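You operate a simulated robot arm through the tools that you are given. There is no shell and no other tool.

Carry out the task below with a simulated two-armed robot. There is one attempt and no reset: what you move stays moved.

JOB
At the left station: brake on, mandrel free, latch pin out, latch up.
Fine: brake before mandrel; the spindle stays in and the arm stays shut.
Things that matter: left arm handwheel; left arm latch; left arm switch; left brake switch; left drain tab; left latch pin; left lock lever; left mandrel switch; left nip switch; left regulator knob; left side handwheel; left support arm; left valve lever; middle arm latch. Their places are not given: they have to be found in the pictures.

It is judged by the outcome, as a careful person would: the job done as asked, and still so three seconds after it is handed in. It fails if anything else is knocked over, pushed out of place, dropped, spilled or broken.

ROBOT AND FRAMES
Two 6-joint arms with two-finger parallel grippers on one trunk that stands fixed in place. Base frame: the origin is at the foot of the trunk, x ahead of it, y to its left, z up. Readings come in m, degrees, newtons and seconds.
The left shoulder is at [0.06, 0.187, 1.247], the right one opposite. With the tool pointing down near the work surface each hand reaches from about 0.26 to 0.62 m from the base axis, measured 20 degrees to its own side. Payload 1.57 kg a hand.
The tool frame of a hand sits at the grasp point between the pads (the TCP): z along the fingers, y along the line on which they close. The tips reach 0.03 m beyond it. Largest opening 0.11 m; finger width 0.024, thickness 0.012; the body of the gripper, 0.048 by 0.112 m, starts 0.078 m behind the TCP.
Orientation is that of the tool frame in the base frame, as a unit quaternion [x, y, z, w]. With the fingers straight down and closing along the base's y, the tool's x points along the base's -x, its y along +y and its z along -z.

CONTROLS
- The arms move only by the tool step_arm. It takes "left_rows", "right_rows" or both (then of equal length, played together; a hand with none holds still); each is text: rows parted by semicolons, each of 7 numbers parted by spaces: the turn, a rotation vector about the base's x, y, z in units of 4 degrees (1.0 is 4 degrees), then the shift along the base's x, y, z in units of 25 mm (1.0 is 25 mm), then the finger opening in m, from 0 to 0.11. In form: rx ry rz x y z claw; .... A call has 1 to 20 rows; each row shifts and turns the commanded pose from where the row before left it. A call with a number of a shift or a turn outside -1 to 1 is refused whole. Each row takes 0.2 s and may step no farther than 0.05 m and 8.6 degrees from the row before; otherwise, or with a gripper value out of range, the whole call is refused. A pose out of reach is approached as far as the arm can. The call stops where the force on the tool passes 40 N (or 10 N more than at its start, if that is more) or the arm is blocked; 0.2 s more then pass. The fingers move at their own pace (about 0.153 m/s each) and stop on an object; they squeeze with about 26 N. The grip force told is the motor's: it shows also when the fingers shut on nothing. Time passes only in rows, and 0.2 s behind the last, so rows that do not move let the fingers close. The reply holds the time, the measured pose of the TCP, the force on the tool along the base axes, the opening and the grip force, in the units named above and with some noise, with the torque about the TCP (base axes, N m) and any sound that the robot's microphone picked up.
- Cameras (640 x 400 px; columns grow to the right, rows downward): "scene" is now at [0.0099, 0.02, 1.7808]; the picture's right is [0.29, -0.96, 0.00], its down [-0.79, -0.24, -0.56] and it looks along [0.54, 0.16, -0.83] (base axes); focal length 348 px, centre (320, 200). "left" rides on the left gripper at [0.07, -0.016, -0.141] in its tool frame; the picture's right is [0.23, 0.97, 0.00], its down [-0.86, 0.20, -0.48] and it looks along [-0.47, 0.11, 0.88] (tool axes); focal length 222 px, centre (320, 200). "right" rides on the right gripper at [0.07, 0.016, -0.141] in its tool frame; the picture's right is [-0.23, 0.97, 0.00], its down [-0.86, -0.20, -0.48] and it looks along [-0.47, -0.11, 0.88] (tool axes); focal length 222 px, centre (320, 200).
- camera(camera): a new picture of that camera. The clock stands still meanwhile.
- lift_body(by): slides the trunk up (or, below 0, down) by that many m; the arms and the scene camera ride with it, the base frame stays. It gives what a move gives, with no picture.
- turn_head(pan, tilt): turns the head with the scene camera to pan (to the left, within 86 degrees either way) and tilt (down, from -29 to 69), counted from straight ahead of the robot. It gives what a move gives.
- point_at(camera, pixels): for up to 12 pixels [column, row] of the newest picture of that camera ("zoom" is the newest enlarged one), the place [x, y, z] in the base frame of the surface seen there, good to about 0.003 m. The clock stands still meanwhile.
- zoom(camera, box): a new picture of the part [left, top, right, bottom] of that camera's present view, enlarged. The clock stands still meanwhile.
- sign_off(): hands the job in; it is judged then, once.

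Open the grippers and draw the arms clear of the work before you hand the job in, unless the task says otherwise.

The tools are called after "Request:" as a command line: name --argument value ..., lists and objects as JSON in quotes. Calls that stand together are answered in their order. step_arm: Moves the arms, as the interface text tells. Its arguments: {"type":"object","properties":{"left_rows":{"type":"string"},"right_rows":{"type":"string"}},"required":[]} The other tools are called the same way: lift_body (by) moves the trunk up or down; turn_head (pan, tilt) turns the head that bears the scene camera; camera (camera) takes a picture; point_at (camera, pixels) gives the place of the surface under pixels of a picture; zoom (camera, box) takes an enlarged picture of a part of a camera's view; sign_off () hands the job in.

At the start:

```text
time: 0.0
left_tool_pos: [0.3628, 0.3577, 1.2783]
left_tool_rot: [-0.001, 1.0, -0.001, 0.0]
left_contact_force: [-0.3, 0.2, 0.7]
left_wrist_torque: [0.02, 0.06, 0.05]
left_width: 0.1098
left_grasp_force: 0.1
right_tool_pos: [0.4058, 0.0096, 1.3391]
right_tool_rot: [0.001, 1.0, 0.0, -0.001]
right_contact_force: [-0.6, -0.5, 0.1]
right_wrist_torque: [-0.03, 0.03, 0.03]
right_width: 0.1099
right_grasp_force: 0.1
trunk travel left (down, up): [-0.875, 0.115]
head pan, tilt (commanded): [16.9, 55.7]
```

scene: 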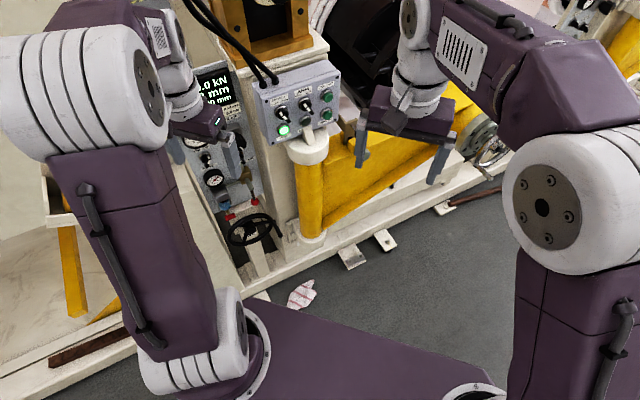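
right: 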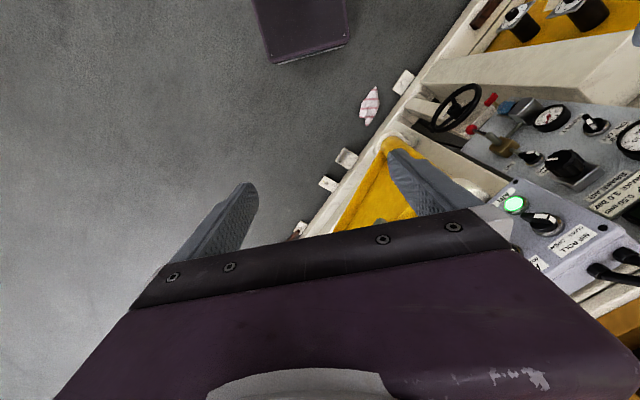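
left: 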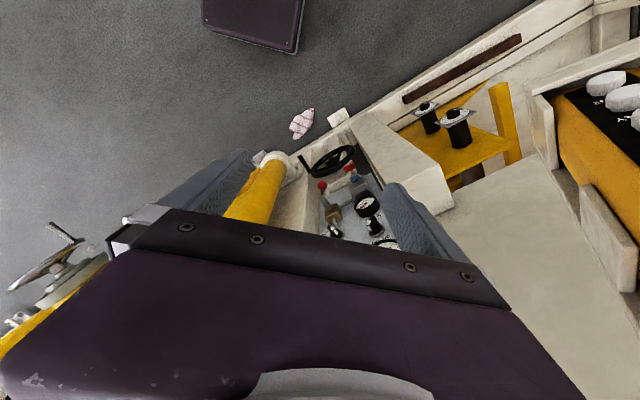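

The scene picture shows a control box with switches near (300,105) and a yellow support arm near (330,190). I'll zoom there and turn the head to look at the area more carefully.

Request:
zoom --camera "scene" --box '[240, 50, 400, 150]'

Request:
zoom --camera "scene" --box '[160, 60, 320, 260]'

Request:
zoom --camera "right" --box '[400, 60, 640, 300]'

```text
4.00 times, centred on (320, 100) of scene
```

zoom: 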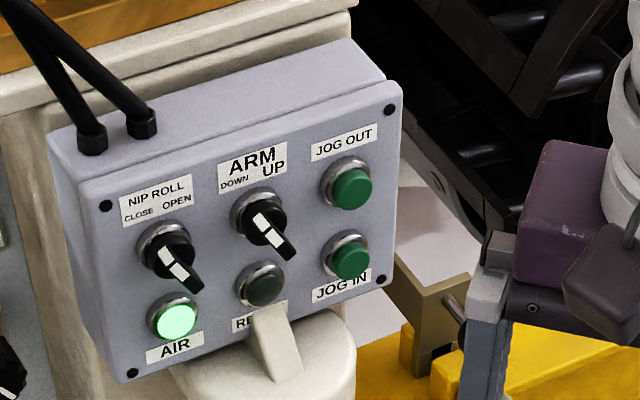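

```text
2.00 times, centred on (240, 160) of scene
```

zoom: 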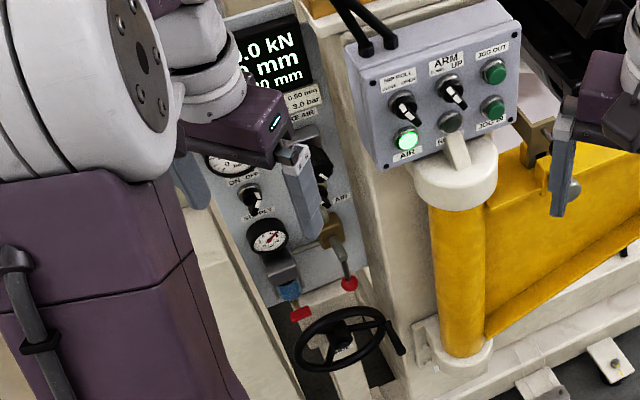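

```text
1.67 times, centred on (520, 180) of right
```

zoom: 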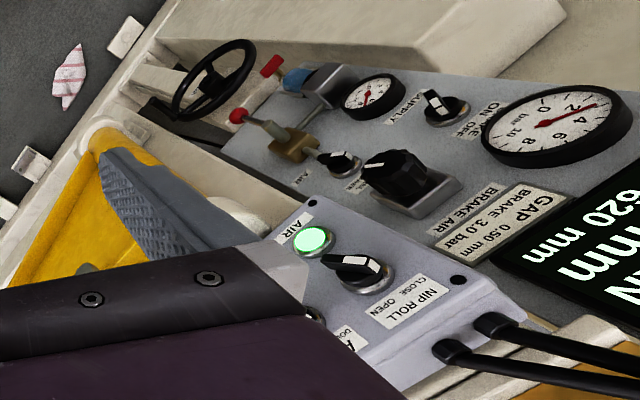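

The box at scene (300,105) carries NIP ROLL and ARM switches; a grey panel behind carries the brake switch, knob and gauges. I'll turn the head to survey the whole station and its neighbours.

Request:
turn_head --pan 10 --tilt 35

Request:
camera --camera "scene"

Request:
turn_head --pan -30 --tilt 35

Request:
camera --camera "scene"

Request:
turn_head --pan 50 --tilt 40

Request:
camera --camera "scene"

```text
time: 0.8
left_tool_pos: [0.3625, 0.3573, 1.2781]
left_tool_rot: [0.0, 1.0, -0.001, 0.0]
left_contact_force: [0.6, 0.5, -0.2]
left_wrist_torque: [0.01, 0.0, -0.06]
left_width: 0.11
left_grasp_force: 0.0
right_tool_pos: [0.4052, 0.01, 1.3398]
right_tool_rot: [-0.001, 1.0, -0.001, -0.001]
right_contact_force: [0.2, -0.3, 0.2]
right_wrist_torque: [0.0, -0.01, -0.01]
right_width: 0.1101
right_grasp_force: 0.1
trunk travel left (down, up): [-0.875, 0.115]
head pan, tilt (commanded): [10.0, 35.0]
```

```text
taken
```

scene: 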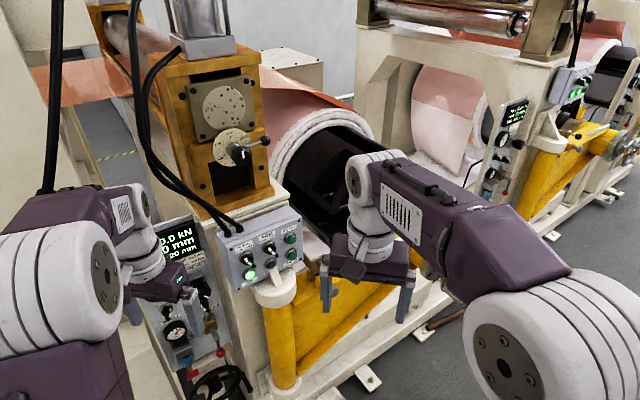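

```text
time: 1.9
left_tool_pos: [0.3623, 0.3584, 1.2783]
left_tool_rot: [0.0, 1.0, 0.0, -0.001]
left_contact_force: [-0.3, 1.1, 0.2]
left_wrist_torque: [0.03, 0.02, 0.01]
left_width: 0.1101
left_grasp_force: 0.1
right_tool_pos: [0.4056, 0.0087, 1.3399]
right_tool_rot: [0.0, 1.0, -0.001, 0.0]
right_contact_force: [-0.4, -0.5, 1.1]
right_wrist_torque: [-0.02, 0.01, 0.01]
right_width: 0.1101
right_grasp_force: 0.0
trunk travel left (down, up): [-0.875, 0.115]
head pan, tilt (commanded): [-30.0, 35.0]
```

```text
taken
```

scene: 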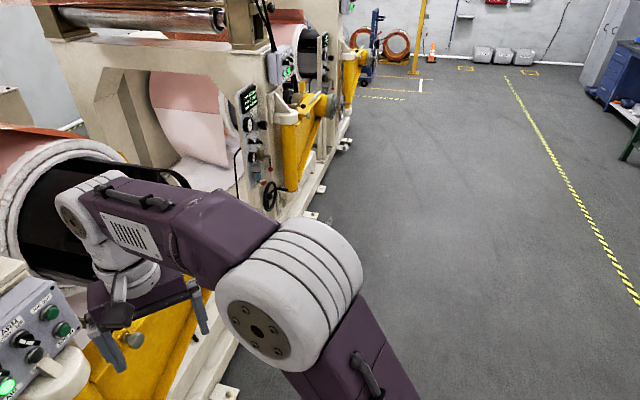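

```text
time: 3.4
left_tool_pos: [0.3629, 0.3594, 1.2774]
left_tool_rot: [0.001, 1.0, 0.0, 0.0]
left_contact_force: [0.5, -0.7, -0.5]
left_wrist_torque: [-0.02, 0.02, 0.01]
left_width: 0.1099
left_grasp_force: 0.1
right_tool_pos: [0.4055, 0.0106, 1.3394]
right_tool_rot: [0.0, 1.0, 0.0, -0.001]
right_contact_force: [-0.6, -0.3, 0.1]
right_wrist_torque: [-0.01, 0.05, 0.01]
right_width: 0.1099
right_grasp_force: 0.0
trunk travel left (down, up): [-0.875, 0.115]
head pan, tilt (commanded): [50.0, 40.0]
```

```text
taken
```

scene: 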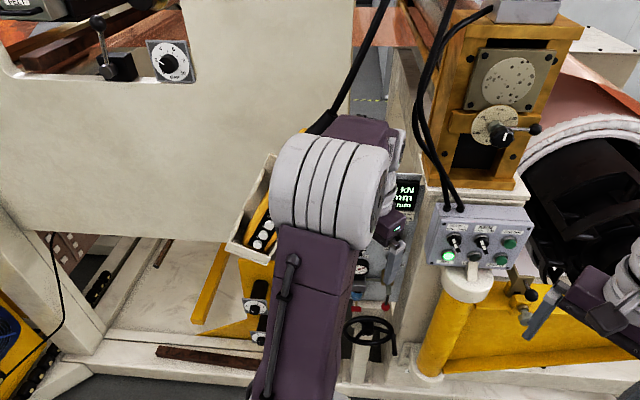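

The middle station lies to the right; the left station is straight ahead. I'll measure key surfaces in this view to learn the geometry.

Request:
point_at --camera "scene" --pixels '[[455, 242], [482, 243], [448, 257], [430, 215], [522, 218], [500, 135], [460, 285], [430, 370], [370, 330], [405, 195], [525, 300], [560, 330]]'

Request:
zoom --camera "scene" --box '[380, 170, 640, 330]'

```text
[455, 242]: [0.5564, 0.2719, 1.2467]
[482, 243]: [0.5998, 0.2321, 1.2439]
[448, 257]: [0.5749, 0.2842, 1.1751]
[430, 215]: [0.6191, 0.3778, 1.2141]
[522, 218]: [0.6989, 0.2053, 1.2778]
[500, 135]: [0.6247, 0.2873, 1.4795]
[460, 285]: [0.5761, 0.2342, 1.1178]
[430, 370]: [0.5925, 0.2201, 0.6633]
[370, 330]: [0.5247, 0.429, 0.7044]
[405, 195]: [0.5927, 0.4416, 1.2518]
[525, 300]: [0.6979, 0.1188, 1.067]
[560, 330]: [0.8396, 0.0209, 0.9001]
```

```text
2.46 times, centred on (510, 250) of scene
```

zoom: 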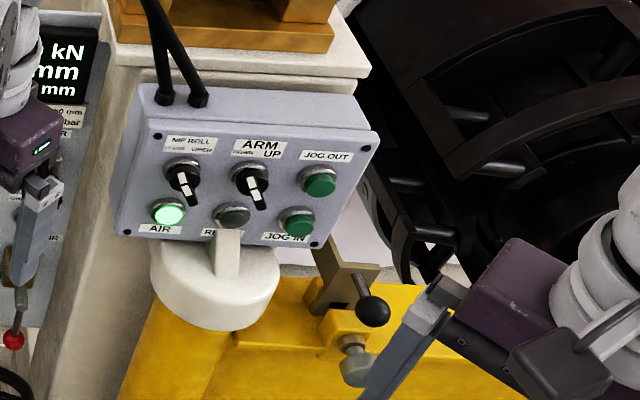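

The latch with a black ball shows at zoom (370,310) and something knob-like at (352,350), but the right hand hides part. I'll draw both hands aside to clear the view.

Request:
step_arm --left_rows "0 0 0 -1 0.5 0 0.05;0 0 0 -1 0.5 0 0.05;0 0 0 -1 1 0 0.05;0 0 0 -0.5 1 0 0.05;0 0 0 0 1 0 0.05;0 0 0 0 1 0 0.05;0 0 0 0 1 0 0.05;0 0 0 0 1 0 0.05;0 0 0 0 1 0 0.05;0 0 0 0 1 0 0.05" --right_rows "0 0 0 -1 -1 0 0.05;0 0 0 -1 -1 0 0.05;0 0 0 -1 -1 0 0.05;0 0 0 -0.5 -1 0 0.05;0 0 0 0 -1 0 0.05;0 0 0 0 -1 0 0.05;0 0 0 0 -1 0 0.05;0 0 0 0 -1 0 0.05;0 0 0 0 -1 0 0.05;0 0 0 0 -1 0 0.05"

Request:
turn_head --pan 20 --tilt 45

Request:
camera --camera "scene"

```text
time: 4.9
left_tool_pos: [0.2713, 0.4789, 1.2784]
left_tool_rot: [0.001, 1.0, -0.005, -0.004]
left_contact_force: [-0.1, -1.8, -0.1]
left_wrist_torque: [0.07, -0.08, 0.0]
left_width: 0.0501
left_grasp_force: 0.1
right_tool_pos: [0.3155, -0.1509, 1.3395]
right_tool_rot: [0.0, 1.0, 0.002, 0.002]
right_contact_force: [-0.8, 0.2, -0.2]
right_wrist_torque: [0.03, 0.01, 0.0]
right_width: 0.0499
right_grasp_force: 0.0
trunk travel left (down, up): [-0.875, 0.115]
head pan, tilt (commanded): [50.0, 40.0]
stopped in row 7 (left hand): the force on the tool passed its limit at 47 N (the readings are from after the stop); the commanded pose is now the measured one
```

```text
time: 5.9
left_tool_pos: [0.2719, 0.484, 1.2767]
left_tool_rot: [0.0, 1.0, -0.007, -0.004]
left_contact_force: [-5.6, 1.5, 1.0]
left_wrist_torque: [-0.06, -0.57, 0.33]
left_width: 0.0502
left_grasp_force: 0.1
right_tool_pos: [0.3163, -0.1444, 1.3386]
right_tool_rot: [-0.001, 1.0, 0.0, 0.0]
right_contact_force: [-0.3, 0.4, -0.5]
right_wrist_torque: [-0.01, 0.01, 0.01]
right_width: 0.0502
right_grasp_force: 0.0
trunk travel left (down, up): [-0.875, 0.115]
head pan, tilt (commanded): [20.0, 45.0]
```

```text
taken
```

scene: 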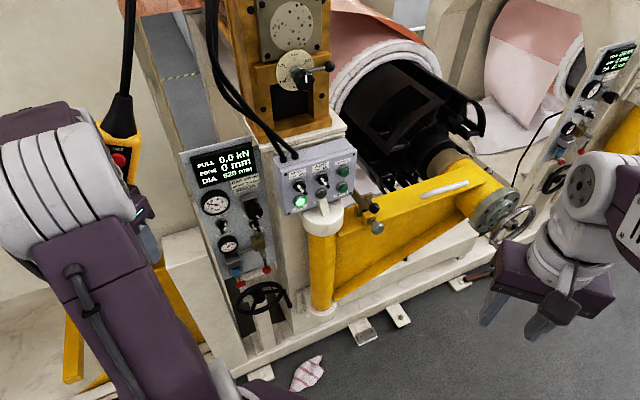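

The left hand stopped against something; a yellow pendant hangs near (115,140). I'll zoom there to see what was touched.

Request:
zoom --camera "scene" --box '[0, 60, 240, 260]'

Request:
camera --camera "left"

Request:
point_at --camera "scene" --pixels '[[118, 120], [120, 158], [130, 30], [145, 205], [20, 100]]'

```text
2.00 times, centred on (120, 160) of scene
```

zoom: 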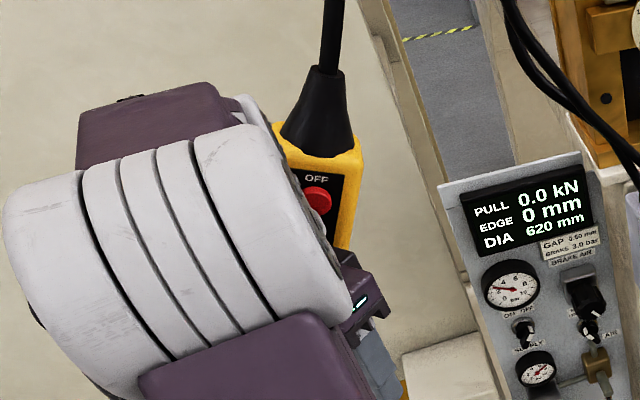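

```text
taken
```

left: 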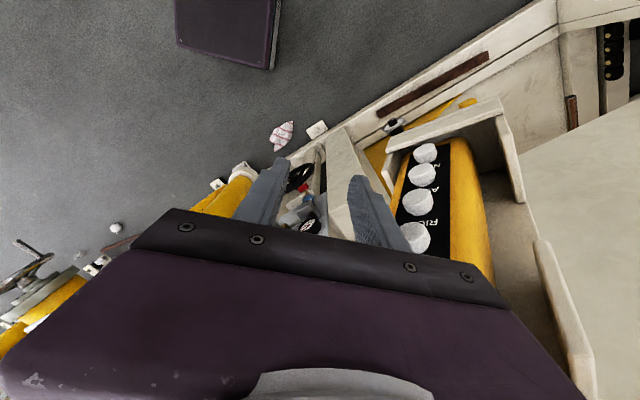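

```text
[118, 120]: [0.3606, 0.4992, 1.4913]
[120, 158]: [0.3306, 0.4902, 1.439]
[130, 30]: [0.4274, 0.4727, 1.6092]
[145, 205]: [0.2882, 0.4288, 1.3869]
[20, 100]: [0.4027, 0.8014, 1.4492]
```

The left gripper is against the hanging pendant. I'll draw the left hand back the way it came, away from it, then compare its place.

Request:
step_arm --left_rows "0 0 0 0 -1 0 0.05;0 0 0 0 -1 0 0.05;0 0 0 0 -1 0 0.05;0 0 0 -0.5 -1 0 0.05;0 0 0 -0.5 -0.5 0 0.05"

Request:
camera --camera "scene"

Request:
camera --camera "left"

```text
time: 7.1
left_tool_pos: [0.2491, 0.3683, 1.2765]
left_tool_rot: [0.001, 1.0, -0.006, -0.004]
left_contact_force: [0.3, -0.6, -0.7]
left_wrist_torque: [-0.01, -0.02, -0.02]
left_width: 0.05
left_grasp_force: 0.0
right_tool_pos: [0.319, -0.1483, 1.3389]
right_tool_rot: [0.0, 1.0, 0.001, -0.001]
right_contact_force: [-0.7, -0.2, 0.3]
right_wrist_torque: [0.0, 0.05, 0.0]
right_width: 0.0501
right_grasp_force: 0.1
trunk travel left (down, up): [-0.875, 0.115]
head pan, tilt (commanded): [20.0, 45.0]
```

```text
taken
```

scene: 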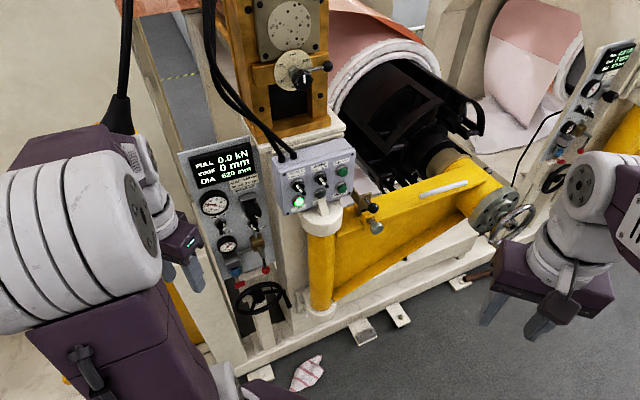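

```text
taken
```

left: 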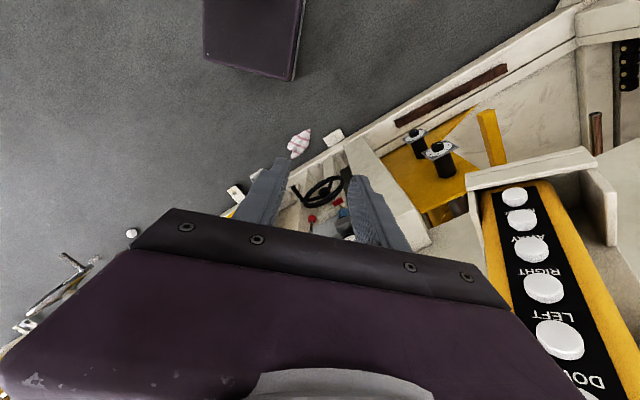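

The pendant still sits in its tray, hung from its cable. Now I'll zoom into the control box, latch and side panel.

Request:
zoom --camera "scene" --box '[260, 120, 420, 220]'

Request:
zoom --camera "scene" --box '[170, 130, 300, 330]'

Request:
zoom --camera "scene" --box '[360, 110, 550, 270]'

Request:
zoom --camera "scene" --box '[220, 0, 380, 130]'

Request:
zoom --camera "scene" --box '[500, 20, 640, 220]'

```text
4.00 times, centred on (340, 170) of scene
```

zoom: 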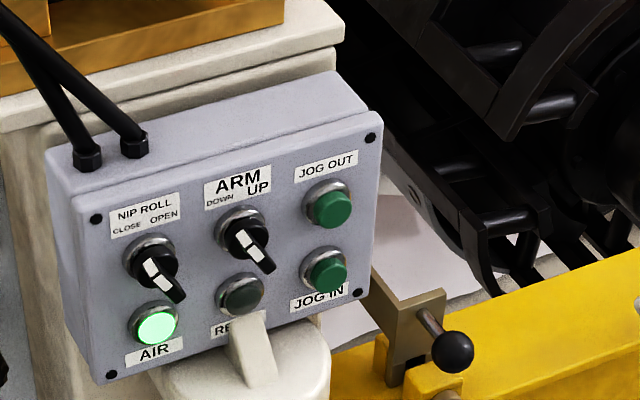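

```text
2.00 times, centred on (235, 230) of scene
```

zoom: 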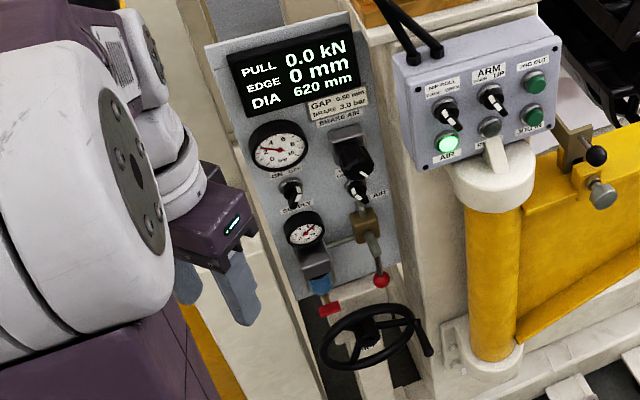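

```text
2.50 times, centred on (455, 190) of scene
```

zoom: 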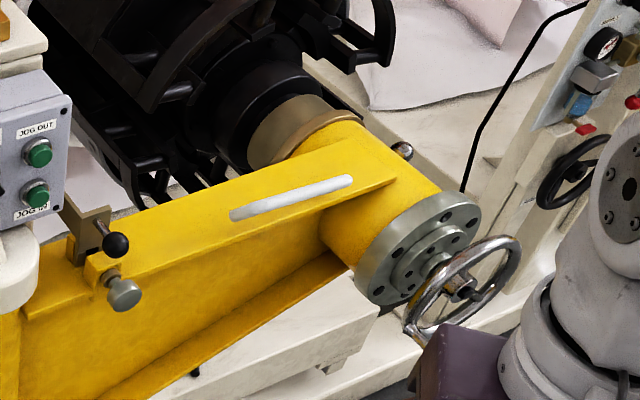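

```text
3.08 times, centred on (300, 65) of scene
```

zoom: 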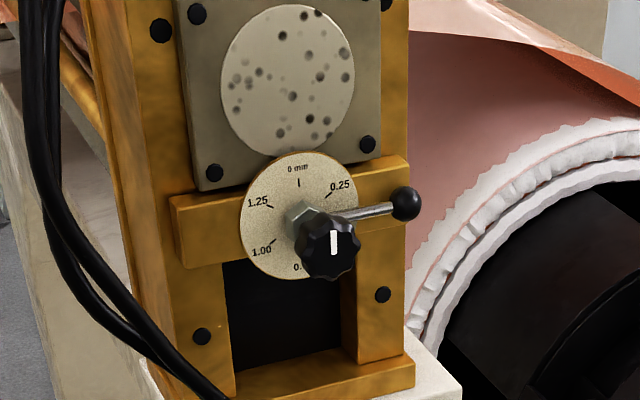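

```text
2.00 times, centred on (570, 120) of scene
```

zoom: 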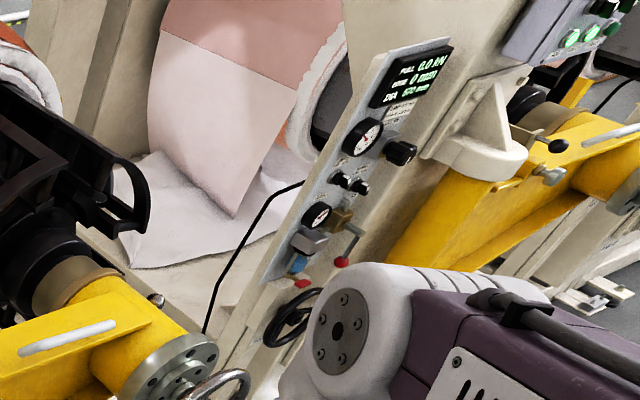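

I'll zoom tighter on the panel switches and on the latch/pin.

Request:
zoom --camera "scene" --box '[200, 180, 280, 240]'

Request:
zoom --camera "scene" --box '[345, 180, 401, 240]'

Request:
point_at --camera "scene" --pixels '[[226, 222], [245, 207], [250, 222], [213, 203], [229, 243], [252, 242], [264, 268], [236, 283], [261, 300], [190, 165], [258, 150], [205, 240]]'

```text
6.67 times, centred on (240, 210) of scene
```

zoom: 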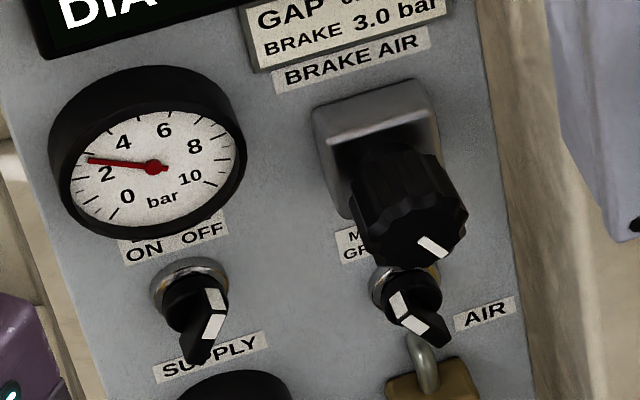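

```text
6.67 times, centred on (373, 210) of scene
```

zoom: 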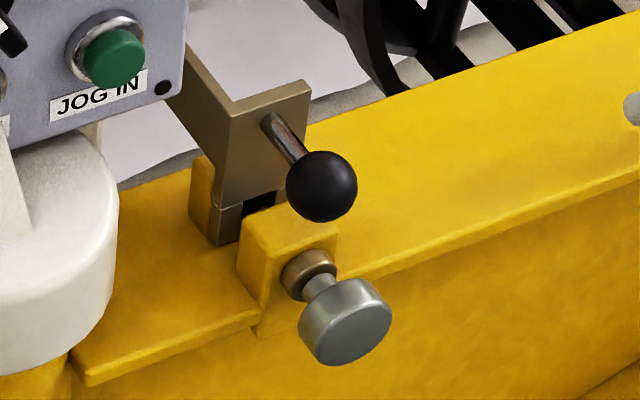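

```text
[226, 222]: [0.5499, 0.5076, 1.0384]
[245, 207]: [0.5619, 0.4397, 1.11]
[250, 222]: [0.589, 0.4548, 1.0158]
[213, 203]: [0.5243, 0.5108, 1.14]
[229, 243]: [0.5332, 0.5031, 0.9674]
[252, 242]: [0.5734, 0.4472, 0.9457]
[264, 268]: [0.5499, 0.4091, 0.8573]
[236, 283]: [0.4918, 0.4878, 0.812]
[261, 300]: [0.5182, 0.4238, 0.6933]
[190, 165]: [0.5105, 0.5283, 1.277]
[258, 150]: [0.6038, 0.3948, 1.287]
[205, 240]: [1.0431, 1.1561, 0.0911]
```

Two small selector switches sit on the panel at scene (226,222) (ON/OFF under the gauge) and (250,222) (GRIP...). I'll measure flat surfaces to get plane directions for panel, box, latch and pin.

Request:
point_at --camera "scene" --pixels '[[193, 187], [238, 232], [262, 215], [236, 197], [211, 236], [180, 158], [248, 145], [265, 250], [233, 217], [243, 252], [272, 232], [222, 262]]'

Request:
point_at --camera "scene" --pixels '[[373, 208], [376, 228], [369, 219], [363, 203], [367, 195], [368, 222], [350, 193], [340, 230], [400, 230], [360, 250], [440, 187], [420, 194]]'

Request:
point_at --camera "scene" --pixels '[[285, 175], [288, 212], [352, 155], [348, 195], [318, 165], [330, 200], [299, 188], [303, 194], [322, 180], [326, 187], [342, 172], [342, 188]]'

```text
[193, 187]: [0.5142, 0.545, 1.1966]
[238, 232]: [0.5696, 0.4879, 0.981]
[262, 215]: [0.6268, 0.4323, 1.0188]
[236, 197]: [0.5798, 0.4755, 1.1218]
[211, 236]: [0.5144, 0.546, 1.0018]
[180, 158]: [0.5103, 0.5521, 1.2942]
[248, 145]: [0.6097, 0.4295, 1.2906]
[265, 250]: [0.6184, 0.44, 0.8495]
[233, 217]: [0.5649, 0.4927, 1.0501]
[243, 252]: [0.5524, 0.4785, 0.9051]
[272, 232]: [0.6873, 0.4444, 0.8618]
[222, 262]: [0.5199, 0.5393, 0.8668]
```

```text
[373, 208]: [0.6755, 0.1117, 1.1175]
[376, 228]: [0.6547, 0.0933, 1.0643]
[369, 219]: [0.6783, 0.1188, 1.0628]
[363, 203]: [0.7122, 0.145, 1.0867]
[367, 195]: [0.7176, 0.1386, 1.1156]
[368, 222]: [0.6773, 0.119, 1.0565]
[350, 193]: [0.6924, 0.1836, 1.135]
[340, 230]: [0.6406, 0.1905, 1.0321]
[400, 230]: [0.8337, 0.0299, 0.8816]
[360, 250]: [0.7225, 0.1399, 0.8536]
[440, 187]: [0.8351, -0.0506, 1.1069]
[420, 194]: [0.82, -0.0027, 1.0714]
```

```text
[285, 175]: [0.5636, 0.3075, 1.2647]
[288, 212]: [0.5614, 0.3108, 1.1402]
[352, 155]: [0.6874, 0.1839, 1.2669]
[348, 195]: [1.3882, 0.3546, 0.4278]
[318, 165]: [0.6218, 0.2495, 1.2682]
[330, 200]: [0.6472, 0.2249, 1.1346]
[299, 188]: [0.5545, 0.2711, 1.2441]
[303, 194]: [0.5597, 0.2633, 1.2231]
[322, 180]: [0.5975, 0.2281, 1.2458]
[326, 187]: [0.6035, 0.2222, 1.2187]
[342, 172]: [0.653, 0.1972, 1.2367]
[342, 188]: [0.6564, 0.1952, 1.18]
```

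The machine face runs at 45° (box face and panel both along (0.707,-0.707)), panel plane at depth p≈0.749. I'll measure the pendant tray in the left picture so as to keep clear of it.

Request:
point_at --camera "left" --pixels '[[470, 180], [588, 152], [540, 185], [505, 185], [560, 340], [545, 290], [600, 165], [440, 165], [380, 190], [415, 235], [350, 145], [630, 380]]'

Request:
zoom --camera "left" --box '[240, 80, 640, 330]'

```text
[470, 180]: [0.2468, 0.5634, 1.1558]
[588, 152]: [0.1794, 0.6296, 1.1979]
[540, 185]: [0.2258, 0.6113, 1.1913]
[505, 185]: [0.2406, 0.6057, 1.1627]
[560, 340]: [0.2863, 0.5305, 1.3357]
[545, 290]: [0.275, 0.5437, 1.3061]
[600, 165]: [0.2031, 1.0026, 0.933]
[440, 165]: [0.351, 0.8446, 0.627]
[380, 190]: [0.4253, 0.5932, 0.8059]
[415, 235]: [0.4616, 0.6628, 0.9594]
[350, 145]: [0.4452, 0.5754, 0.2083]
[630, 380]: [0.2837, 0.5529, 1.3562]
```

```text
1.60 times, centred on (440, 205) of left
```

zoom: 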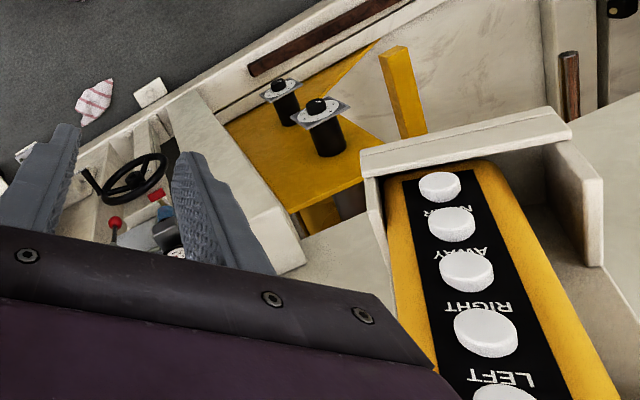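

I'll check where the left arm's elbow and links are so I keep clear of the pendant (around x 0.25–0.36, y 0.5–0.6, z 1.15–1.5).

Request:
point_at --camera "scene" --pixels '[[80, 240], [20, 230], [130, 230], [60, 160], [120, 330], [175, 235], [90, 150], [540, 290], [590, 195], [630, 200], [120, 110], [150, 180]]'

```text
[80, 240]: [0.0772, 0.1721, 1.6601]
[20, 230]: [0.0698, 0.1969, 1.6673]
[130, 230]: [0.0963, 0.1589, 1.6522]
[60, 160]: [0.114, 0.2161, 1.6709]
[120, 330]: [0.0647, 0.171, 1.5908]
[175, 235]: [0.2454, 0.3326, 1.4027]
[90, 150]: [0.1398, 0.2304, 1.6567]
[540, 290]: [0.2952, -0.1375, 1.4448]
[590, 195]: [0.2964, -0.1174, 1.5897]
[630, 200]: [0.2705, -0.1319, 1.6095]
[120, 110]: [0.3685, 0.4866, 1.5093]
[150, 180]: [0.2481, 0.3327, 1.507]
```

The elbows sit above the shoulders near z≈1.6, clear of the pendant. I'll swing the left hand to point horizontally at 45° toward the panel, hovering about 0.2 m in front, so its camera sees the switches.

Request:
step_arm --left_rows "0.3997 -0.9651 0.3997 0.318 -0.025 -0.395 0.05;0.3997 -0.9651 0.3997 0.318 -0.025 -0.395 0.05;0.3997 -0.9651 0.3997 0.318 -0.025 -0.395 0.05;0.3997 -0.9651 0.3997 0.318 -0.025 -0.395 0.05;0.3997 -0.9651 0.3997 0.318 -0.025 -0.395 0.05;0.3997 -0.9651 0.3997 0.318 -0.025 -0.395 0.05;0.3997 -0.9651 0.3997 0.318 -0.025 -0.395 0.05;0.3997 -0.9651 0.3997 0.318 -0.025 -0.395 0.05;0.3997 -0.9651 0.3997 0.318 -0.025 -0.395 0.05;0.3997 -0.9651 0.3997 0.318 -0.025 -0.395 0.05;0.3997 -0.9651 0.3997 0.318 -0.025 -0.395 0.05"

Request:
camera --camera "scene"

Request:
camera --camera "left"

```text
time: 9.5
left_tool_pos: [0.3564, 0.4021, 1.2181]
left_tool_rot: [-0.126, 0.931, 0.112, 0.323]
left_contact_force: [0.5, -0.3, 0.7]
left_wrist_torque: [0.0, 0.0, -0.01]
left_width: 0.0501
left_grasp_force: 0.1
left hand out of reach, approached as far as the arm can: row 7, 8, 9, 10, 11
right_tool_pos: [0.3171, -0.1453, 1.3391]
right_tool_rot: [0.0, 1.0, 0.0, 0.0]
right_contact_force: [-0.3, 0.1, -0.3]
right_wrist_torque: [-0.01, -0.01, 0.01]
right_width: 0.0501
right_grasp_force: 0.1
trunk travel left (down, up): [-0.875, 0.115]
head pan, tilt (commanded): [20.0, 45.0]
```

```text
taken
```

scene: 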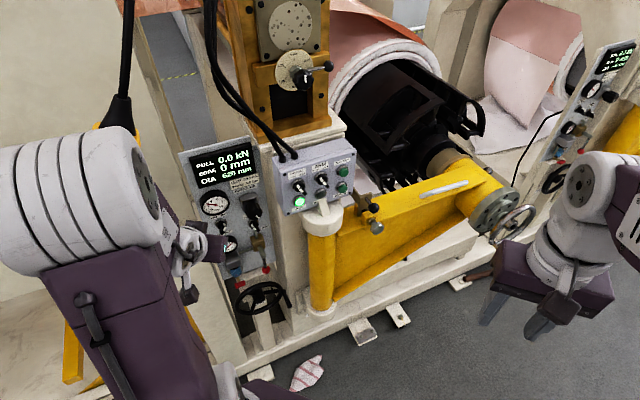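

```text
taken
```

left: 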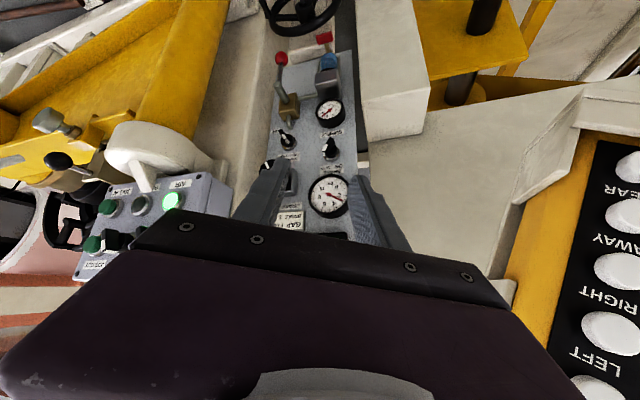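

The arm was too folded to follow (commanded pose out of reach). The left camera already sees the panel; I'll zoom on its switches at (287,138) and (330,148) first.

Request:
zoom --camera "left" --box '[260, 60, 370, 240]'

Request:
zoom --camera "left" --box '[270, 110, 350, 170]'

Request:
zoom --camera "left" --box '[0, 90, 240, 290]'

```text
2.22 times, centred on (315, 150) of left
```

zoom: 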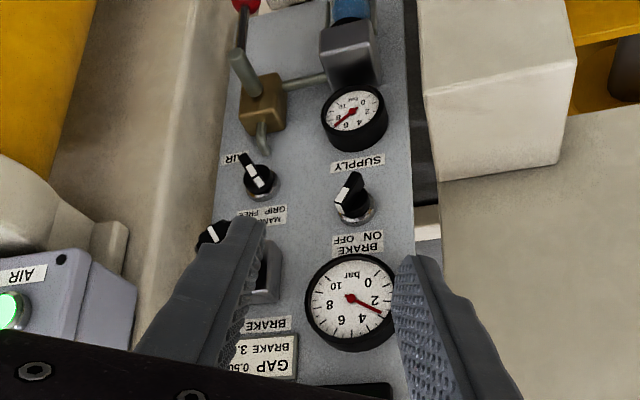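

```text
6.67 times, centred on (310, 140) of left
```

zoom: 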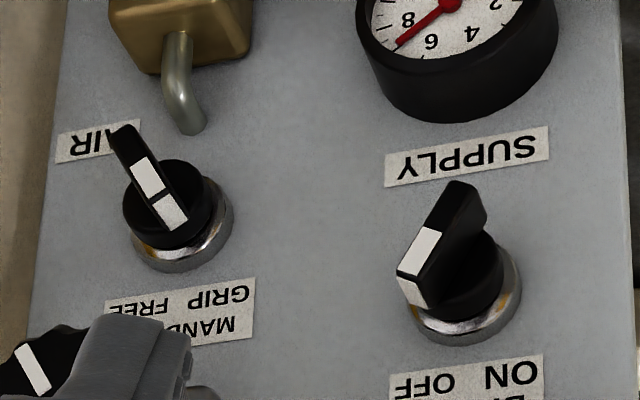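

```text
2.00 times, centred on (120, 190) of left
```

zoom: 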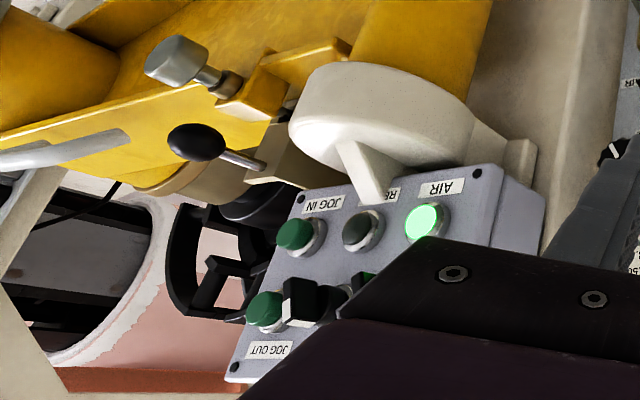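

Now clear: BRAKE (left switch) points to OFF and MANDREL (right switch) points to GRIP, handles tilted about 30–45°. I'll carry the left hand forward first, then finish turning it horizontal toward the panel.

Request:
step_arm --left_rows "0 0 0 0.98 0.243 -0.3 0.05;0 0 0 0.98 0.243 -0.3 0.05;0 0 0 0.98 0.243 -0.3 0.05;0 0 0 0.98 0.243 -0.3 0.05;0 0 0 0.98 0.243 -0.3 0.05;0 0 0 0.98 0.243 -0.3 0.05;0.3997 -0.9651 0.3997 0 0 -0.3 0.05;0.3997 -0.9651 0.3997 0 0 -0.3 0.05;0.3997 -0.9651 0.3997 0 0 -0.3 0.05;0.3997 -0.9651 0.3997 0 0 -0.3 0.05;0.3997 -0.9651 0.3997 0 0 -0.3 0.05;0.3997 -0.9651 0.3997 0 0 -0.3 0.05;0.3997 -0.9651 0.3997 0 0 -0.3 0.05;0.3997 -0.9651 0.3997 0 0 -0.3 0.05"

Request:
camera --camera "scene"

Request:
camera --camera "left"

```text
time: 12.5
left_tool_pos: [0.5009, 0.4554, 1.1922]
left_tool_rot: [-0.132, 0.924, 0.118, 0.339]
left_contact_force: [-0.4, 0.7, 0.2]
left_wrist_torque: [-0.01, 0.0, -0.01]
left_width: 0.0501
left_grasp_force: 0.1
left hand out of reach, approached as far as the arm can: row 1, 2, 3, 7, 8, 9, 10, 11, 12, 13, 14
right_tool_pos: [0.3184, -0.1451, 1.339]
right_tool_rot: [0.0, 1.0, 0.0, 0.0]
right_contact_force: [0.5, 0.4, 0.1]
right_wrist_torque: [0.01, -0.01, 0.0]
right_width: 0.0501
right_grasp_force: 0.0
trunk travel left (down, up): [-0.875, 0.115]
head pan, tilt (commanded): [20.0, 45.0]
```

```text
taken
```

scene: 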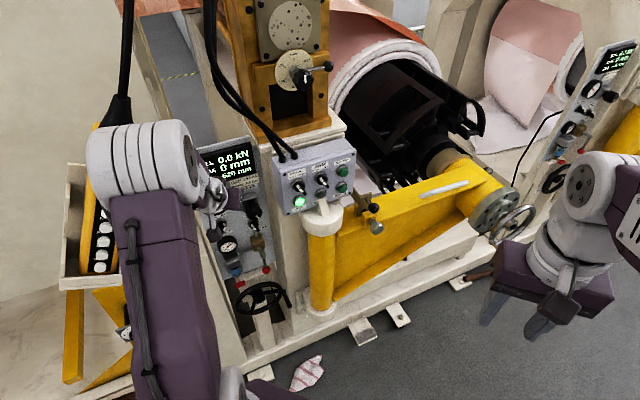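

```text
taken
```

left: 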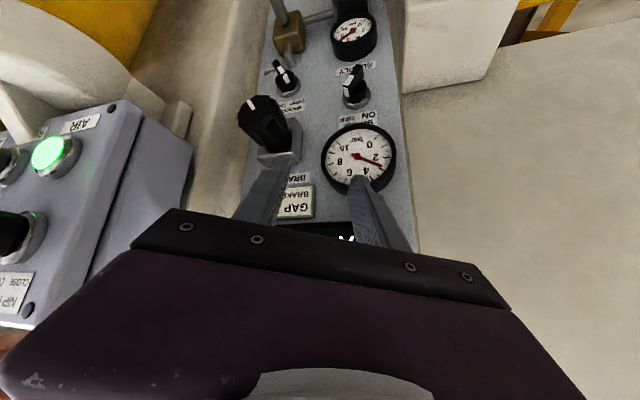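

The wrist has come straight in line with the forearm (tool tilted only 42°), so it can't lift further from this shoulder height. I'll draw the left hand back to pointing down, then lower the trunk so the forearm is level when reaching the panel.

Request:
step_arm --left_rows "-0.3997 0.9651 -0.3997 -0.4 -0.4 0.39 0.05;-0.3997 0.9651 -0.3997 -0.4 -0.4 0.39 0.05;-0.3997 0.9651 -0.3997 -0.4 -0.4 0.39 0.05;-0.3997 0.9651 -0.3997 -0.4 -0.2 0.39 0.05;-0.3997 0.9651 -0.3997 -0.3 -0.1 0.39 0.05;-0.3997 0.9651 -0.3997 -0.3 -0.1 0.39 0.05;-0.3997 0.9651 -0.3997 -0.3 -0.1 0.39 0.05;-0.3997 0.9651 -0.3997 -0.3 -0.1 0.39 0.05;-0.3997 0.9651 -0.3997 -0.2 -0.1 0.39 0.05;-0.3997 0.9651 -0.3997 -0.2 -0.1 0.39 0.05;-0.3997 0.9651 -0.3997 -0.2 -0.1 0.39 0.05;-0.3997 0.9651 -0.3997 -0.2 -0.1 0.39 0.05;-0.3997 0.9651 -0.3997 -0.2 -0.1 0.39 0.05;-0.3997 0.9651 -0.3997 -0.2 -0.1 0.39 0.05;-0.3997 0.9651 -0.3997 -0.2 -0.1 0.39 0.05;-0.3997 0.9651 -0.3997 -0.2 -0.1 0.39 0.05;-0.3997 0.9651 -0.3997 -0.2 -0.1 0.39 0.05;-0.3997 0.9651 -0.3997 -0.2 -0.1 0.39 0.05;-0.3997 0.9651 -0.3997 0 -0.1 0.39 0.05"

Request:
camera --camera "scene"

```text
time: 16.5
left_tool_pos: [0.3709, 0.359, 1.322]
left_tool_rot: [0.086, 0.959, -0.149, -0.224]
left_contact_force: [-0.1, -1.4, 0.4]
left_wrist_torque: [0.0, 0.01, 0.0]
left_width: 0.0504
left_grasp_force: 0.1
left hand out of reach, approached as far as the arm can: row 1, 2, 3, 4, 16, 17, 18, 19
right_tool_pos: [0.3186, -0.1455, 1.3391]
right_tool_rot: [0.0, 1.0, 0.0, -0.001]
right_contact_force: [-0.1, 0.1, 0.2]
right_wrist_torque: [0.02, -0.03, 0.01]
right_width: 0.0502
right_grasp_force: 0.0
trunk travel left (down, up): [-0.875, 0.115]
head pan, tilt (commanded): [20.0, 45.0]
```

```text
taken
```

scene: 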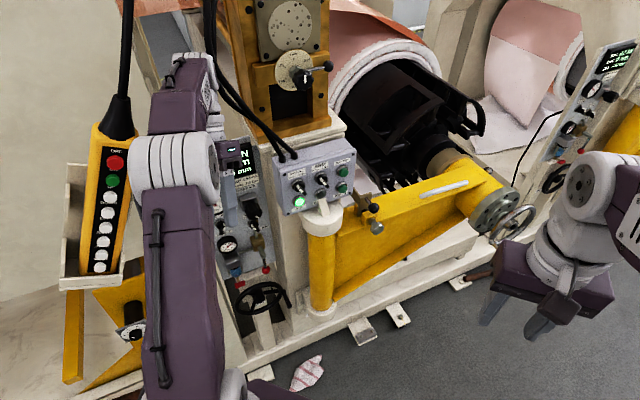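

The commanded pose had been clipped at the reach limit, so the hand over-rotated backward by about 33°. The pendant is still seated at (105,200). I'll turn the hand back to straight down in place.

Request:
step_arm --left_rows "0.618 -0.93 0.357 0 0 0 0.05;0.618 -0.93 0.357 0 0 0 0.05;0.618 -0.93 0.357 0 0 0 0.05;0.618 -0.93 0.357 0 0 0 0.05;0.618 -0.93 0.357 0 0 0 0.05;0.618 -0.93 0.357 0 0 0 0.05;0.618 -0.93 0.357 0 0 0 0.05"

Request:
camera --camera "scene"

```text
time: 18.1
left_tool_pos: [0.3687, 0.3583, 1.3234]
left_tool_rot: [-0.001, 1.0, -0.002, 0.002]
left_contact_force: [0.4, -0.6, 0.2]
left_wrist_torque: [0.02, -0.03, -0.03]
left_width: 0.0503
left_grasp_force: 0.1
right_tool_pos: [0.3176, -0.1453, 1.3386]
right_tool_rot: [0.0, 1.0, 0.001, 0.0]
right_contact_force: [-0.3, 0.7, -0.1]
right_wrist_torque: [0.02, 0.01, 0.03]
right_width: 0.0501
right_grasp_force: 0.0
trunk travel left (down, up): [-0.875, 0.115]
head pan, tilt (commanded): [20.0, 45.0]
```

```text
taken
```

scene: 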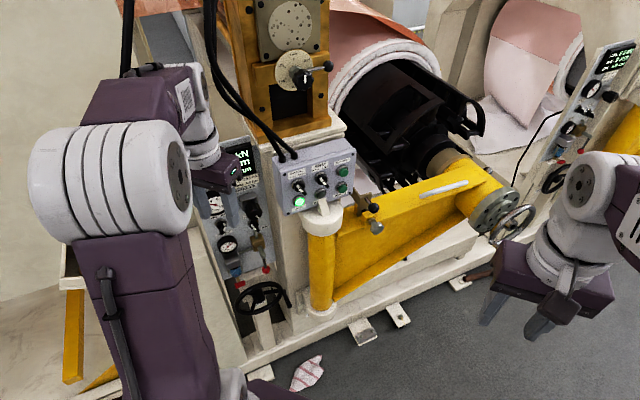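

Straight down again. I'll measure the wheel at (262,300) and nearby floor items to be sure the lowered left hand clears them.

Request:
point_at --camera "scene" --pixels '[[240, 303], [287, 295], [262, 308], [262, 284], [290, 303], [260, 340], [225, 355], [300, 375], [330, 300], [265, 268]]'

Request:
step_arm --left_rows "0 0 0 -0.5 -0.5 0 0.05;0 0 0 -0.5 -0.5 0 0.05"

```text
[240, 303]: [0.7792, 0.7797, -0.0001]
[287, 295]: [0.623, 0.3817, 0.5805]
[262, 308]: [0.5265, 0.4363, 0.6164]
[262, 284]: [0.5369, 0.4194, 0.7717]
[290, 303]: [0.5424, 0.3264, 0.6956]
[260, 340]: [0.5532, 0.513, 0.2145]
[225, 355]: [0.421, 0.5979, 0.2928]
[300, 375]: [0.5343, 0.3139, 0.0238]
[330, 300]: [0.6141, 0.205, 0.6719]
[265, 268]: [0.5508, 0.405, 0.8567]
```

```text
time: 18.7
left_tool_pos: [0.3422, 0.3323, 1.3236]
left_tool_rot: [-0.001, 1.0, -0.001, 0.002]
left_contact_force: [0.0, 0.2, 0.3]
left_wrist_torque: [0.03, -0.01, -0.02]
left_width: 0.0502
left_grasp_force: 0.0
right_tool_pos: [0.3173, -0.1474, 1.3406]
right_tool_rot: [0.0, 1.0, 0.001, 0.001]
right_contact_force: [-0.2, -0.5, -0.4]
right_wrist_torque: [0.01, -0.02, 0.02]
right_width: 0.0498
right_grasp_force: 0.0
trunk travel left (down, up): [-0.875, 0.115]
head pan, tilt (commanded): [20.0, 45.0]
```

The wheel lies at depth p≈0.68, the hand at p≈0.48: clear. I'll lower the trunk 0.3 m first.

Request:
lift_body --by -0.3

Request:
turn_head --pan 25 --tilt 35

Request:
camera --camera "scene"

```text
time: 21.7
left_tool_pos: [0.3445, 0.3337, 1.0232]
left_tool_rot: [0.0, 1.0, -0.002, 0.0]
left_contact_force: [0.3, -0.6, 0.4]
left_wrist_torque: [-0.02, -0.02, -0.01]
left_width: 0.0499
left_grasp_force: 0.1
right_tool_pos: [0.3189, -0.1453, 1.0388]
right_tool_rot: [0.001, 1.0, 0.001, 0.0]
right_contact_force: [0.2, 0.4, -0.1]
right_wrist_torque: [-0.01, -0.01, 0.0]
right_width: 0.0499
right_grasp_force: 0.1
trunk travel left (down, up): [-0.575, 0.415]
head pan, tilt (commanded): [20.0, 45.0]
```

```text
time: 22.4
left_tool_pos: [0.3439, 0.3348, 1.0224]
left_tool_rot: [-0.001, 1.0, -0.001, 0.0]
left_contact_force: [0.7, 0.3, 0.1]
left_wrist_torque: [-0.03, -0.01, -0.01]
left_width: 0.0501
left_grasp_force: 0.2
right_tool_pos: [0.3181, -0.1451, 1.0389]
right_tool_rot: [0.001, 1.0, 0.0, -0.001]
right_contact_force: [0.0, 0.7, 0.0]
right_wrist_torque: [-0.02, -0.02, 0.01]
right_width: 0.0502
right_grasp_force: 0.1
trunk travel left (down, up): [-0.575, 0.415]
head pan, tilt (commanded): [25.0, 35.0]
```

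```text
taken
```

scene: 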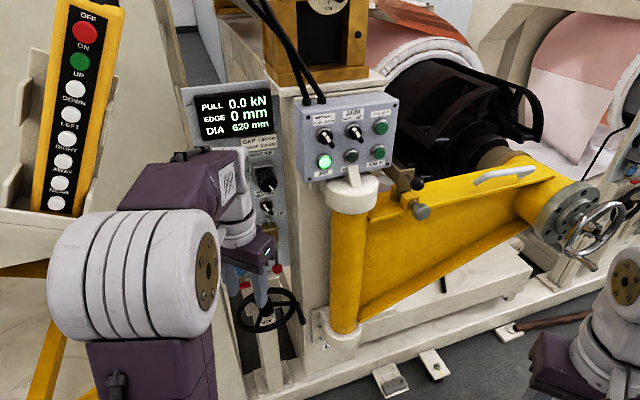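

Clear so far. I'll lower another 0.3 m so that the forearm will be level with the switches.

Request:
lift_body --by -0.3

Request:
turn_head --pan 30 --tilt 15

Request:
camera --camera "scene"

```text
time: 25.4
left_tool_pos: [0.3434, 0.3339, 0.7218]
left_tool_rot: [-0.001, 1.0, -0.002, 0.001]
left_contact_force: [-0.1, 0.1, 0.7]
left_wrist_torque: [0.0, 0.03, 0.0]
left_width: 0.0502
left_grasp_force: 0.1
right_tool_pos: [0.3186, -0.145, 0.739]
right_tool_rot: [0.0, 1.0, 0.001, 0.0]
right_contact_force: [0.3, -0.9, 0.8]
right_wrist_torque: [0.01, 0.0, 0.02]
right_width: 0.05
right_grasp_force: 0.1
trunk travel left (down, up): [-0.275, 0.715]
head pan, tilt (commanded): [25.0, 35.0]
```

```text
time: 26.2
left_tool_pos: [0.3451, 0.3334, 0.7235]
left_tool_rot: [-0.002, 1.0, -0.001, 0.0]
left_contact_force: [0.3, 0.0, -0.7]
left_wrist_torque: [0.02, 0.03, -0.02]
left_width: 0.0499
left_grasp_force: 0.1
right_tool_pos: [0.3186, -0.1454, 0.7389]
right_tool_rot: [0.0, 1.0, 0.0, 0.0]
right_contact_force: [-0.3, -0.2, 0.0]
right_wrist_torque: [0.02, 0.03, 0.0]
right_width: 0.0501
right_grasp_force: 0.2
trunk travel left (down, up): [-0.275, 0.715]
head pan, tilt (commanded): [30.0, 15.0]
```

```text
taken
```

scene: 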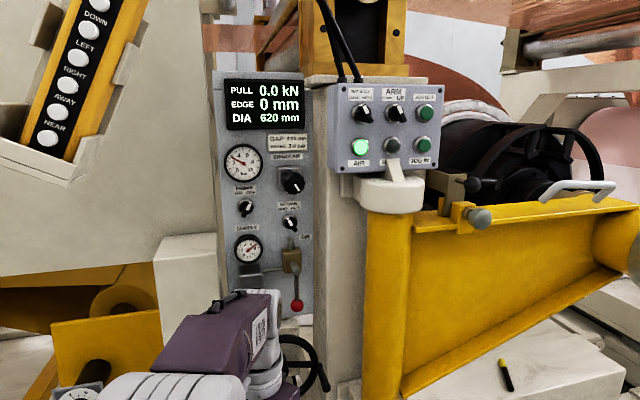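

Now a clear frontal view: brake switch at (246,207), mandrel switch at (290,222), box and latch too. I'll zoom to read handle angles.

Request:
zoom --camera "scene" --box '[225, 170, 325, 250]'

Request:
zoom --camera "scene" --box '[420, 150, 540, 250]'

Request:
zoom --camera "scene" --box '[320, 70, 450, 180]'

Request:
point_at --camera "scene" --pixels '[[246, 207], [244, 210], [290, 222], [293, 224], [248, 204], [287, 219], [255, 215], [293, 182], [297, 305], [291, 262], [302, 240], [245, 245]]'

```text
5.00 times, centred on (275, 210) of scene
```

zoom: 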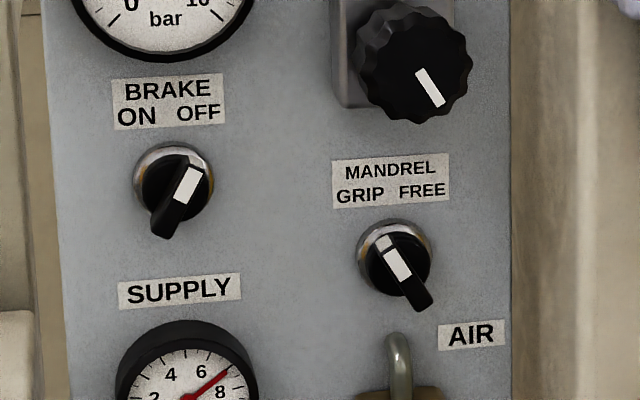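

```text
4.00 times, centred on (480, 200) of scene
```

zoom: 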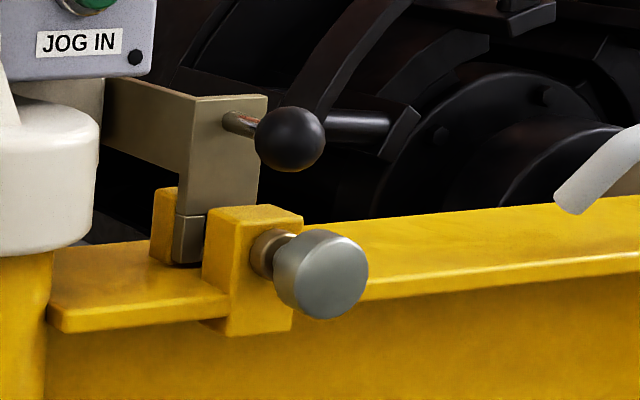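

```text
3.64 times, centred on (385, 125) of scene
```

zoom: 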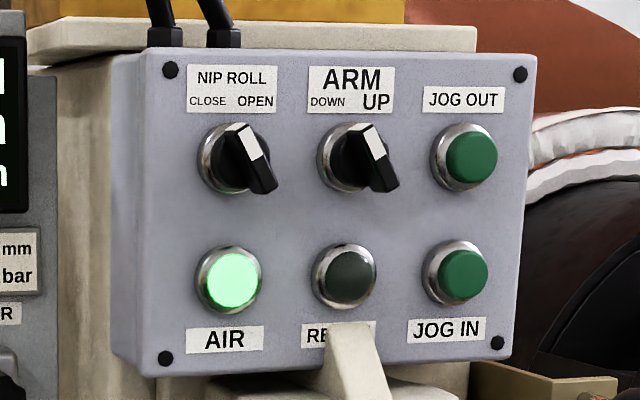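

```text
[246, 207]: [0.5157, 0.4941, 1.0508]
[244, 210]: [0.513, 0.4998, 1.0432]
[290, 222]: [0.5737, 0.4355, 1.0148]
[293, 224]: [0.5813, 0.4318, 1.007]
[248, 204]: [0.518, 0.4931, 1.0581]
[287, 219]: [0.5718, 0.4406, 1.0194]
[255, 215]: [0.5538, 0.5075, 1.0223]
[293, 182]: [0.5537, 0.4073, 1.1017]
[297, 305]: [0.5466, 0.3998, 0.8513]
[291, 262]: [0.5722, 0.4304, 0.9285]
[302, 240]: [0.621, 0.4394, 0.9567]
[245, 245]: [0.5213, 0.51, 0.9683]
```

Brake handle centre is about s=0.013,z=1.047 with face at depth p≈0.715 (mark at OFF, ~30° right of vertical); mandrel's about s=0.10,z=1.01 (mark at GRIP, ~30° left). I'll start swinging the left hand up and level toward the brake switch, half way first.

Request:
step_arm --left_rows "0.3997 -0.9651 0.3997 0.232 0.2175 0.59 0.05;0.3997 -0.9651 0.3997 0.232 0.2175 0.59 0.05;0.3997 -0.9651 0.3997 0.232 0.2175 0.59 0.05;0.3997 -0.9651 0.3997 0.232 0.2175 0.59 0.05;0.3997 -0.9651 0.3997 0.232 0.2175 0.59 0.05;0.3997 -0.9651 0.3997 0.232 0.2175 0.59 0.05;0.3997 -0.9651 0.3997 0.232 0.2175 0.59 0.05;0.3997 -0.9651 0.3997 0.232 0.2175 0.59 0.05;0.3997 -0.9651 0.3997 0.232 0.2175 0.59 0.05;0.3997 -0.9651 0.3997 0.232 0.2175 0.59 0.05;0.3997 -0.9651 0.3997 0.232 0.2175 0.59 0.05"

Request:
camera --camera "scene"

```text
time: 28.6
left_tool_pos: [0.4085, 0.3927, 0.887]
left_tool_rot: [-0.15, 0.908, 0.148, 0.362]
left_contact_force: [-0.8, -0.7, -0.3]
left_wrist_torque: [-0.01, 0.01, 0.0]
left_width: 0.0503
left_grasp_force: 0.2
right_tool_pos: [0.3181, -0.1463, 0.7394]
right_tool_rot: [0.0, 1.0, 0.0, -0.001]
right_contact_force: [0.8, 0.8, 0.6]
right_wrist_torque: [0.0, -0.01, 0.01]
right_width: 0.0499
right_grasp_force: 0.0
trunk travel left (down, up): [-0.275, 0.715]
head pan, tilt (commanded): [30.0, 15.0]
```

```text
taken
```

scene: 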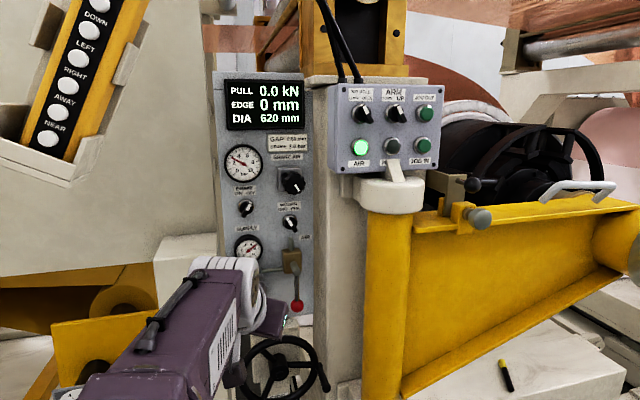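

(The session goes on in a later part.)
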